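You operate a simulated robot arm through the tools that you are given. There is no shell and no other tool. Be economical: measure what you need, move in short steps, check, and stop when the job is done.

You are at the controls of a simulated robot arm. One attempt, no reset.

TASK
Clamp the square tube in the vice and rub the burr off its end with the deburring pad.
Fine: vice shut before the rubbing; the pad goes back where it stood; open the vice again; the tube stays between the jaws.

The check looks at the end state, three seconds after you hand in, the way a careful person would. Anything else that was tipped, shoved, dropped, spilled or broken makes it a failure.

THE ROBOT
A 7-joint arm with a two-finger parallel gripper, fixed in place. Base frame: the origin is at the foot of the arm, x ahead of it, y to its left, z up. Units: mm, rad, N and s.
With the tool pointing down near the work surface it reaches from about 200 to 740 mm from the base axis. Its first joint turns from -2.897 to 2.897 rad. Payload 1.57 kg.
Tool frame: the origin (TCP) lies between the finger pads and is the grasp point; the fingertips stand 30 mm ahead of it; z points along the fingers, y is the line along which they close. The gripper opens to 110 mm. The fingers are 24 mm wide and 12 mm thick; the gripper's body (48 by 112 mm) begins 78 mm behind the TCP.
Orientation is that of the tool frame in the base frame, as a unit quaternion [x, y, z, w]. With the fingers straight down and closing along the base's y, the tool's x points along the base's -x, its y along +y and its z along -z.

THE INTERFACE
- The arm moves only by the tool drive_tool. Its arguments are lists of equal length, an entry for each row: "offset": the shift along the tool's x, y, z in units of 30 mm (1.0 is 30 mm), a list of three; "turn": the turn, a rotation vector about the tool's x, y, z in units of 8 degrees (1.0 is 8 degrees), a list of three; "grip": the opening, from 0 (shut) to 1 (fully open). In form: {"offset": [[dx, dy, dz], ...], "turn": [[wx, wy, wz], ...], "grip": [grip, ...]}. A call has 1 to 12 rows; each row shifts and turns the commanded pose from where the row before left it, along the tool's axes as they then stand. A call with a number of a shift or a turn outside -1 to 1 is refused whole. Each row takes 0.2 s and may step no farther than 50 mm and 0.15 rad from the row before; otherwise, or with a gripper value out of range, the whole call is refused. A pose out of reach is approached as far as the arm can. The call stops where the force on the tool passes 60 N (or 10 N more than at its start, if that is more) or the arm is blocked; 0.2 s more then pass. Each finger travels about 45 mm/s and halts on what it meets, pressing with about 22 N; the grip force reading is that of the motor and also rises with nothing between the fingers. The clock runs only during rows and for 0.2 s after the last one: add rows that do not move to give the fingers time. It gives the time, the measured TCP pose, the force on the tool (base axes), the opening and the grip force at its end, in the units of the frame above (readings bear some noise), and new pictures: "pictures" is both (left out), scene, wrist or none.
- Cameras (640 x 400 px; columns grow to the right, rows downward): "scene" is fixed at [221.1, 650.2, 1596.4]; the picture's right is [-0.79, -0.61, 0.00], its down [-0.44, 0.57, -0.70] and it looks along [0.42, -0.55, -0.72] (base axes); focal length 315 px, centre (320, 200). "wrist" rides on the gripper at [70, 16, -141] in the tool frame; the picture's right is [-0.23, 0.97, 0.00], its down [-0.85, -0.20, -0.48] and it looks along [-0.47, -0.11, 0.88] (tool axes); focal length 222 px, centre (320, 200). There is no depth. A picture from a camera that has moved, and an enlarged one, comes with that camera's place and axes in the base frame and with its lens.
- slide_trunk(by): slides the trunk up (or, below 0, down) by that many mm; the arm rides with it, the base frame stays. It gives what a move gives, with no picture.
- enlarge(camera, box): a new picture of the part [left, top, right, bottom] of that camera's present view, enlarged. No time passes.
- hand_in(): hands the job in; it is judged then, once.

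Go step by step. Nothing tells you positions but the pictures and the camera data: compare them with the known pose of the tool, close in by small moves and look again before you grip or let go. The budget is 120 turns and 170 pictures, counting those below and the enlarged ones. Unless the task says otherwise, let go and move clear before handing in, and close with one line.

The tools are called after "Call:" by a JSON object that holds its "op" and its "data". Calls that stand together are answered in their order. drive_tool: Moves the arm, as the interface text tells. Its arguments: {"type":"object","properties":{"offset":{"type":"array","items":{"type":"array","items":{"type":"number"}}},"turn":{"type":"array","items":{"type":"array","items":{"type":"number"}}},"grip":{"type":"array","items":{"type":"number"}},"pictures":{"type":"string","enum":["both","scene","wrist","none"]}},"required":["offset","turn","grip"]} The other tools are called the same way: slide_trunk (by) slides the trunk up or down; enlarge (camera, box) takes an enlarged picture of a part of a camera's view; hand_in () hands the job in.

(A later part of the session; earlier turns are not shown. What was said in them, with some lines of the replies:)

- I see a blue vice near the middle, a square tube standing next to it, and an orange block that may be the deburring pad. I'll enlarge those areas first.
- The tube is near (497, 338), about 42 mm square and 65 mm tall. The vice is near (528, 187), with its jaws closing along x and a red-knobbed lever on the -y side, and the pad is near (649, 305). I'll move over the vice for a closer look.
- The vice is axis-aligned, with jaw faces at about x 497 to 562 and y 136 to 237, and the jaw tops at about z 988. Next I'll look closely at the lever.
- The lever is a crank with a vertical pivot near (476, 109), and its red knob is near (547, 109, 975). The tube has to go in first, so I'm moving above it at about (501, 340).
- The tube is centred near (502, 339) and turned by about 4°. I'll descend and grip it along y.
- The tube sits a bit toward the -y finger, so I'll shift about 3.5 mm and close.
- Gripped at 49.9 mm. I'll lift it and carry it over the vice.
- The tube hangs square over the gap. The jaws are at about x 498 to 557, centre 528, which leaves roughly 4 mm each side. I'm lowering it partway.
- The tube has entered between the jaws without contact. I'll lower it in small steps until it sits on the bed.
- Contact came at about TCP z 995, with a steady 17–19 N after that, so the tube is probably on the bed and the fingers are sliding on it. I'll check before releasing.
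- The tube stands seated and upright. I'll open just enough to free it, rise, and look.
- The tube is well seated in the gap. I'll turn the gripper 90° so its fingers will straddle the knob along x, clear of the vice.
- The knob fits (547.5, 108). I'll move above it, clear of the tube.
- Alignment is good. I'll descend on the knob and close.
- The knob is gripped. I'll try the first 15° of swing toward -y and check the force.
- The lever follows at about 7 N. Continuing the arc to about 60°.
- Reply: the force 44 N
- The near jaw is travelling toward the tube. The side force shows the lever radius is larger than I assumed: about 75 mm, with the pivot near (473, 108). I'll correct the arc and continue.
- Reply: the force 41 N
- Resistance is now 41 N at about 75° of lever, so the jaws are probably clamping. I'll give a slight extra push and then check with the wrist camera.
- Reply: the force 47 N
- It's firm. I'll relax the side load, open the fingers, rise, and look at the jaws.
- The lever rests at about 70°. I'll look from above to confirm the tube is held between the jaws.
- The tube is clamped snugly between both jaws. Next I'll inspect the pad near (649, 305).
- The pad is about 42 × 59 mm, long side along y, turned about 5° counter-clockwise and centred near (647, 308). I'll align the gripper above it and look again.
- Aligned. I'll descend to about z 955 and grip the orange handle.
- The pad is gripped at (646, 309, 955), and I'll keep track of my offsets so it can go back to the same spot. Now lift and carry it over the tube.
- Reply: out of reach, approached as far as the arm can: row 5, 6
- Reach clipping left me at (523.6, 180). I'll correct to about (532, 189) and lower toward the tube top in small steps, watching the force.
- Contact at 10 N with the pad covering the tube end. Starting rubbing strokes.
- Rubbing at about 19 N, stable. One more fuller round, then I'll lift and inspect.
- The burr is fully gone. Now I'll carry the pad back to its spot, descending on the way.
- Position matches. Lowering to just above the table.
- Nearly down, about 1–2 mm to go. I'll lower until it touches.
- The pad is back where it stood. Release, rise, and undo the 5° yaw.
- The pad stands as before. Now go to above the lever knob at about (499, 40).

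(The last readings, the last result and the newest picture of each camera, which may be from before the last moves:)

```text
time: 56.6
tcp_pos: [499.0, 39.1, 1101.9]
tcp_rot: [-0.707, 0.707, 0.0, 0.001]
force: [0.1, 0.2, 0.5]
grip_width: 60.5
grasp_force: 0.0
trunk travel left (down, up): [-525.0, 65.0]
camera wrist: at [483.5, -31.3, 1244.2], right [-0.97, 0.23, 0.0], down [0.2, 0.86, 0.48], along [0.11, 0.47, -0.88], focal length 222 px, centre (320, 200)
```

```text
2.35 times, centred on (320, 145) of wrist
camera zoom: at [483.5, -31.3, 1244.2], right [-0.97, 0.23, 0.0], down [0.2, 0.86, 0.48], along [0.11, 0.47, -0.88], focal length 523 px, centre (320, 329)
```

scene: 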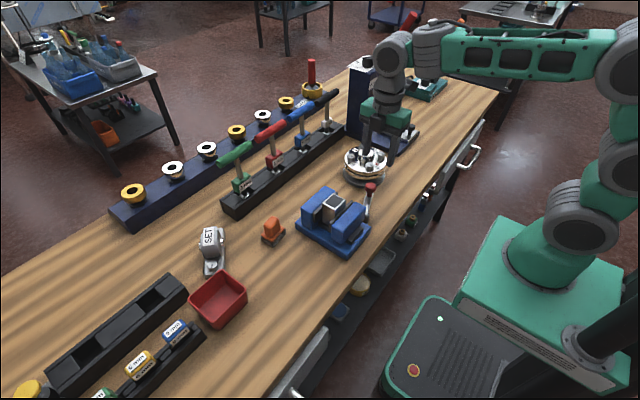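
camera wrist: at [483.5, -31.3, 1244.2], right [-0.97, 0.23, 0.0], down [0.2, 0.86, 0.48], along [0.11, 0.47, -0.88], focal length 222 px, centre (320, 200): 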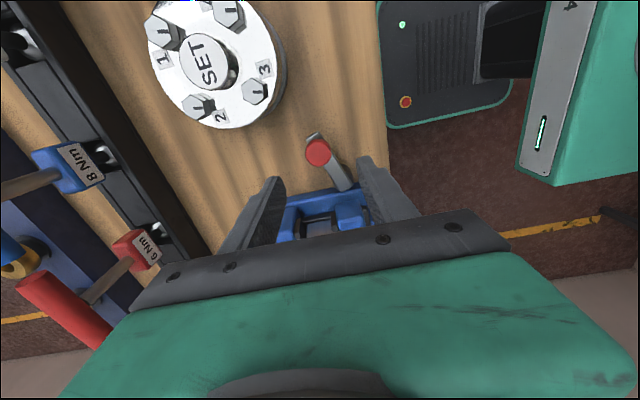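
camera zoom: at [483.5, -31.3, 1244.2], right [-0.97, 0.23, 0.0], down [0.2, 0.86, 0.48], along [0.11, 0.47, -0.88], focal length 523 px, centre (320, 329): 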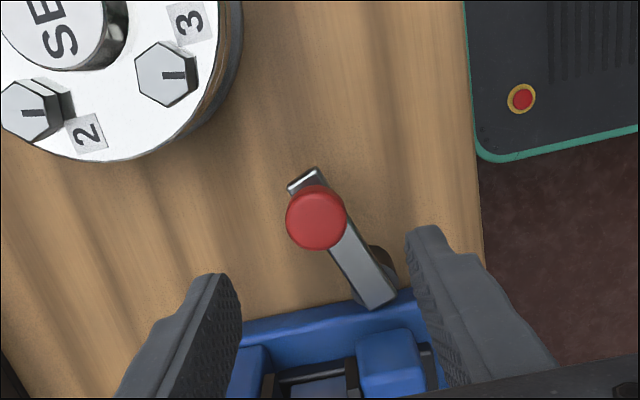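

The knob is at about (502, 43). Descend and grip it.

Call:
{"op": "drive_tool", "data": {"offset": [[-0.1, -0.1, 0.8], [0, 0, 0.8], [0, 0, 0.8], [0, 0, 0.8], [0, 0, 0.75], [0, 0, 0], [0, 0, 0], [0, 0, 0], [0, 0, 0]], "turn": [[0, 0, 0], [0, 0, 0], [0, 0, 0], [0, 0, 0], [0, 0, 0], [0, 0, 0], [0, 0, 0], [0, 0, 0], [0, 0, 0]], "grip": [0.55, 0.55, 0.55, 0.55, 0.55, 0.55, 0.3, 0.1, 0.1], "pictures": "wrist"}}

Call:
{"op": "enlarge", "data": {"camera": "scene", "box": [290, 150, 400, 260]}}

```text
time: 58.6
tcp_pos: [503.3, 39.5, 983.3]
tcp_rot: [-0.707, 0.707, 0.0, 0.001]
force: [1.4, -0.7, -1.5]
grip_width: 31.6
grasp_force: 22.5
trunk travel left (down, up): [-525.0, 65.0]
camera wrist: at [487.0, -29.6, 1125.6], right [-0.97, 0.23, 0.0], down [0.2, 0.85, 0.48], along [0.11, 0.47, -0.88], focal length 222 px, centre (320, 200)
```

wrist: 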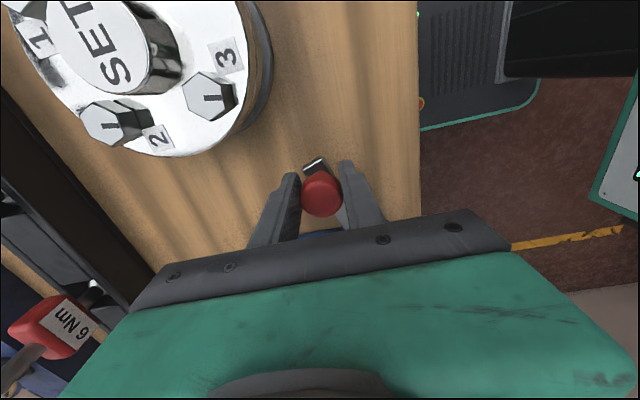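

```text
3.64 times, centred on (345, 205) of scene
camera zoom: at [221.1, 650.2, 1596.4], right [-0.79, -0.61, 0.0], down [-0.44, 0.57, -0.7], along [0.42, -0.55, -0.72], focal length 1144 px, centre (229, 182)
```

zoom: 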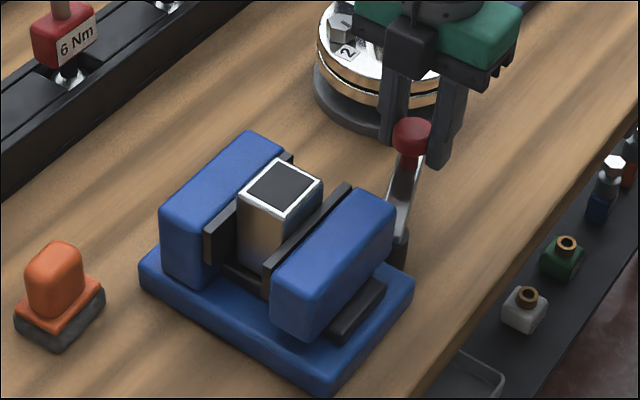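

Gripped. Now swinging the lever back along the arc, first part.

Call:
{"op": "drive_tool", "data": {"offset": [[-0.07, -0.27, 0], [-0.117, -0.183, 0], [-0.14, -0.17, 0], [-0.137, -0.163, 0], [0, 0, 0]], "turn": [[0, 0, 0], [0, 0, 0], [0, 0, 0], [0, 0, 0], [0, 0, 0]], "grip": [0.1, 0.1, 0.1, 0.1, 0.1], "pictures": "none"}}

Call:
{"op": "enlarge", "data": {"camera": "scene", "box": [290, 150, 400, 260]}}

```text
time: 59.8
tcp_pos: [527.5, 56.3, 983.7]
tcp_rot: [-0.707, 0.707, 0.0, 0.0]
force: [-8.0, -3.6, -5.6]
grip_width: 30.7
grasp_force: 40.0
trunk travel left (down, up): [-525.0, 65.0]
```

```text
3.64 times, centred on (345, 205) of scene
camera zoom: at [221.1, 650.2, 1596.4], right [-0.79, -0.61, 0.0], down [-0.44, 0.57, -0.7], along [0.42, -0.55, -0.72], focal length 1144 px, centre (229, 182)
```

zoom: 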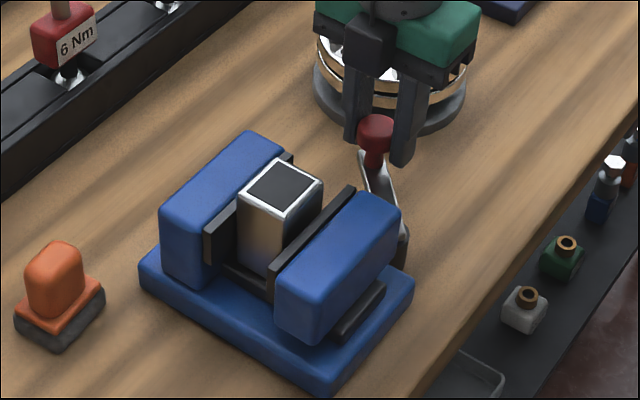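

The jaw is backing off cleanly and the tube stays put. Finishing the arc.

Call:
{"op": "drive_tool", "data": {"offset": [[-0.333, -0.277, 0], [-0.373, -0.217, 0], [-0.407, -0.15, 0], [-0.34, -0.063, 0], [-0.27, -0.02, 0], [0, 0, 0]], "turn": [[0, 0, 0], [0, 0, 0], [0, 0, 0], [0, 0, 0], [0, 0, 0], [0, 0, 0]], "grip": [0.1, 0.1, 0.1, 0.1, 0.1, 0.1], "pictures": "none"}}

Call:
{"op": "enlarge", "data": {"camera": "scene", "box": [290, 150, 400, 260]}}

Call:
{"op": "enlarge", "data": {"camera": "wrist", "box": [220, 60, 420, 230]}}

```text
time: 61.2
tcp_pos: [548.5, 107.1, 984.3]
tcp_rot: [0.707, -0.707, 0.0, 0.001]
force: [-18.5, -9.2, -2.0]
grip_width: 31.2
grasp_force: 40.2
trunk travel left (down, up): [-525.0, 65.0]
```

```text
3.64 times, centred on (345, 205) of scene
camera zoom: at [221.1, 650.2, 1596.4], right [-0.79, -0.61, 0.0], down [-0.44, 0.57, -0.7], along [0.42, -0.55, -0.72], focal length 1144 px, centre (229, 182)
```

zoom: 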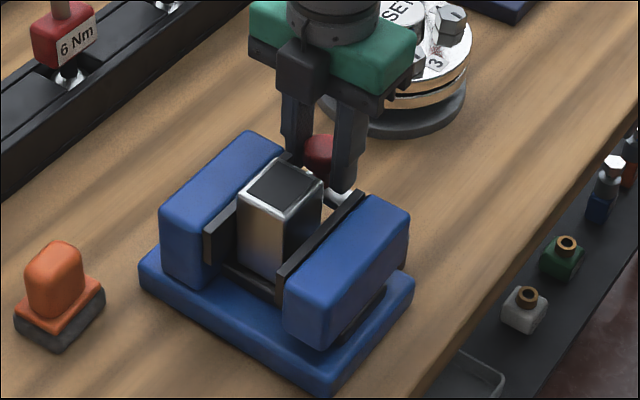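

```text
2.35 times, centred on (320, 145) of wrist
camera zoom: at [532.0, 38.0, 1126.0], right [-0.97, 0.23, 0.0], down [0.2, 0.85, 0.48], along [0.11, 0.47, -0.88], focal length 523 px, centre (320, 329)
```

zoom: 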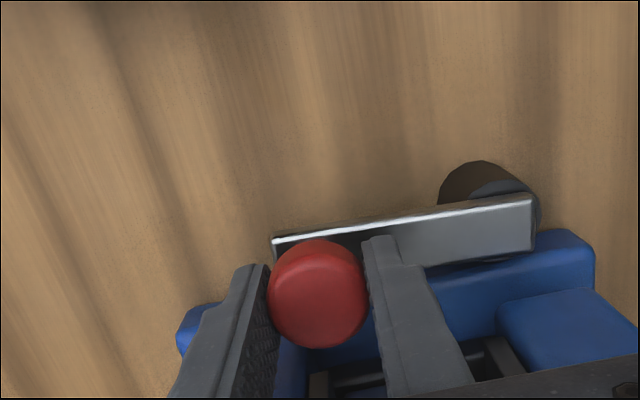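

The lever is about 3° short of its original position. I'll relieve the radial load and nudge it the last few mm.

Call:
{"op": "drive_tool", "data": {"offset": [[-0.08, 0.08, 0], [-0.1, 0, 0], [0, 0, 0]], "turn": [[0, 0, 0], [0, 0, 0], [0, 0, 0]], "grip": [0.1, 0.1, 0.1], "pictures": "none"}}

Call:
{"op": "enlarge", "data": {"camera": "wrist", "box": [220, 60, 420, 230]}}

```text
time: 62.0
tcp_pos: [547.8, 114.0, 983.8]
tcp_rot: [-0.706, 0.708, 0.001, 0.002]
force: [-0.8, -7.9, -5.7]
grip_width: 31.3
grasp_force: 39.5
trunk travel left (down, up): [-525.0, 65.0]
```

```text
2.35 times, centred on (320, 145) of wrist
camera zoom: at [531.7, 43.7, 1125.9], right [-0.97, 0.23, 0.0], down [0.2, 0.85, 0.48], along [0.11, 0.47, -0.88], focal length 523 px, centre (320, 329)
```

zoom: 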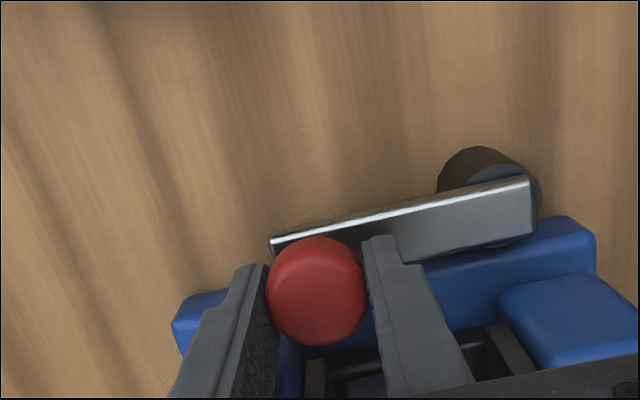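

The lever is back at its open position. Release, rise clear, and check everything.

Call:
{"op": "drive_tool", "data": {"offset": [[0, 0, 0], [0, 0, 0], [0, 0, 0], [0, 0, -0.8], [0, 0, -0.9], [0, 0, -0.9], [0, 0, -0.9], [0, 0, -0.9], [-0.8, 0, 0], [-0.8, 0, 0], [-0.8, 0, 0], [0, 0, 0]], "turn": [[0, 0, 0], [0, 0, 0], [0, 0, 0], [0, 0, 0], [0, 0, 0], [0, 0, 0], [0, 0, 0], [0, 0, 0], [0, 0, 0], [0, 0, 0], [0, 0, 0], [0, 0, 0]], "grip": [0.5, 0.5, 0.5, 0.5, 0.5, 0.5, 0.5, 0.5, 0.5, 0.5, 0.5, 0.5]}}

Call:
{"op": "enlarge", "data": {"camera": "wrist", "box": [220, 0, 420, 200]}}

Call:
{"op": "enlarge", "data": {"camera": "scene", "box": [240, 150, 400, 270]}}

```text
time: 64.6
tcp_pos: [544.6, 184.9, 1115.4]
tcp_rot: [0.707, -0.707, 0.0, 0.0]
force: [-0.9, 1.0, -0.4]
grip_width: 55.1
grasp_force: 0.0
trunk travel left (down, up): [-525.0, 65.0]
camera wrist: at [529.8, 116.3, 1257.9], right [-0.97, 0.23, 0.0], down [0.2, 0.86, 0.48], along [0.11, 0.47, -0.88], focal length 222 px, centre (320, 200)
```

scene: 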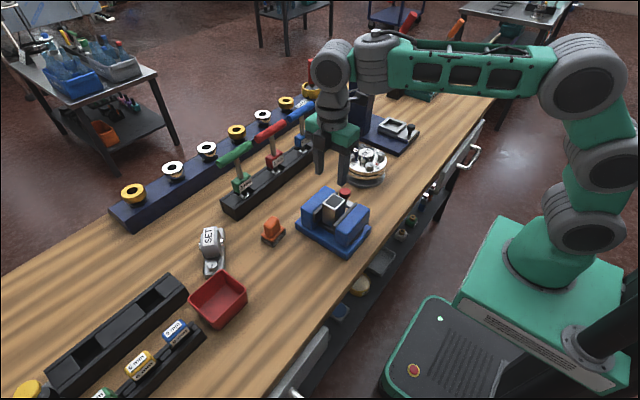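
wrist: 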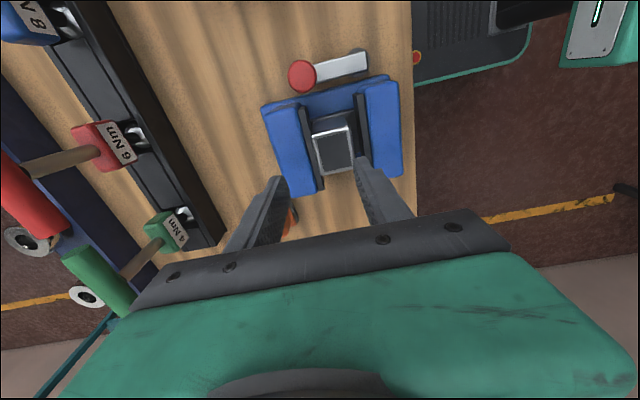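

```text
2.00 times, centred on (320, 100) of wrist
camera zoom: at [529.8, 116.3, 1257.9], right [-0.97, 0.23, 0.0], down [0.2, 0.86, 0.48], along [0.11, 0.47, -0.88], focal length 444 px, centre (320, 400)
```

zoom: 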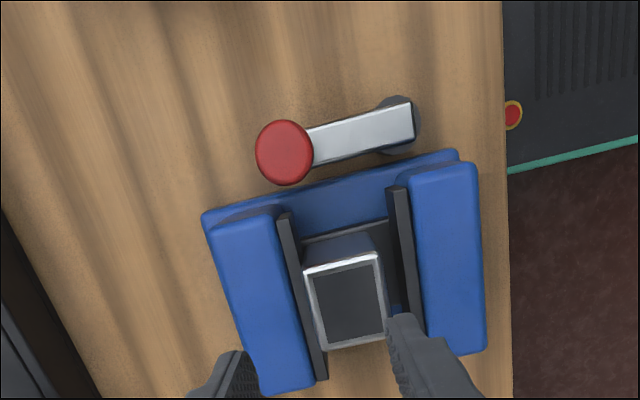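

```text
3.33 times, centred on (320, 210) of scene
camera zoom: at [221.1, 650.2, 1596.4], right [-0.79, -0.61, 0.0], down [-0.44, 0.57, -0.7], along [0.42, -0.55, -0.72], focal length 1049 px, centre (320, 167)
```

zoom: 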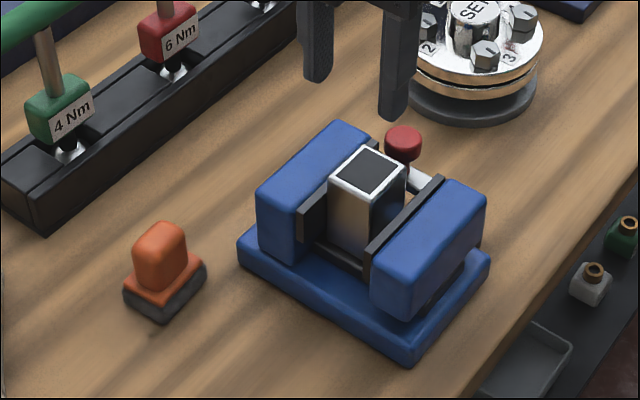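

The burr is gone, the vice is open with the tube still standing between the jaws, the pad is back in place, and the arm is clear. Handing in.

Call:
{"op": "hand_in", "data": {}}

```text
The job is handed in.
```

I clamped the tube in the vice, rubbed the burr off its end, put the pad back where it stood and opened the vice again, with the tube still between the jaws; nothing else looked moved in the last pictures.
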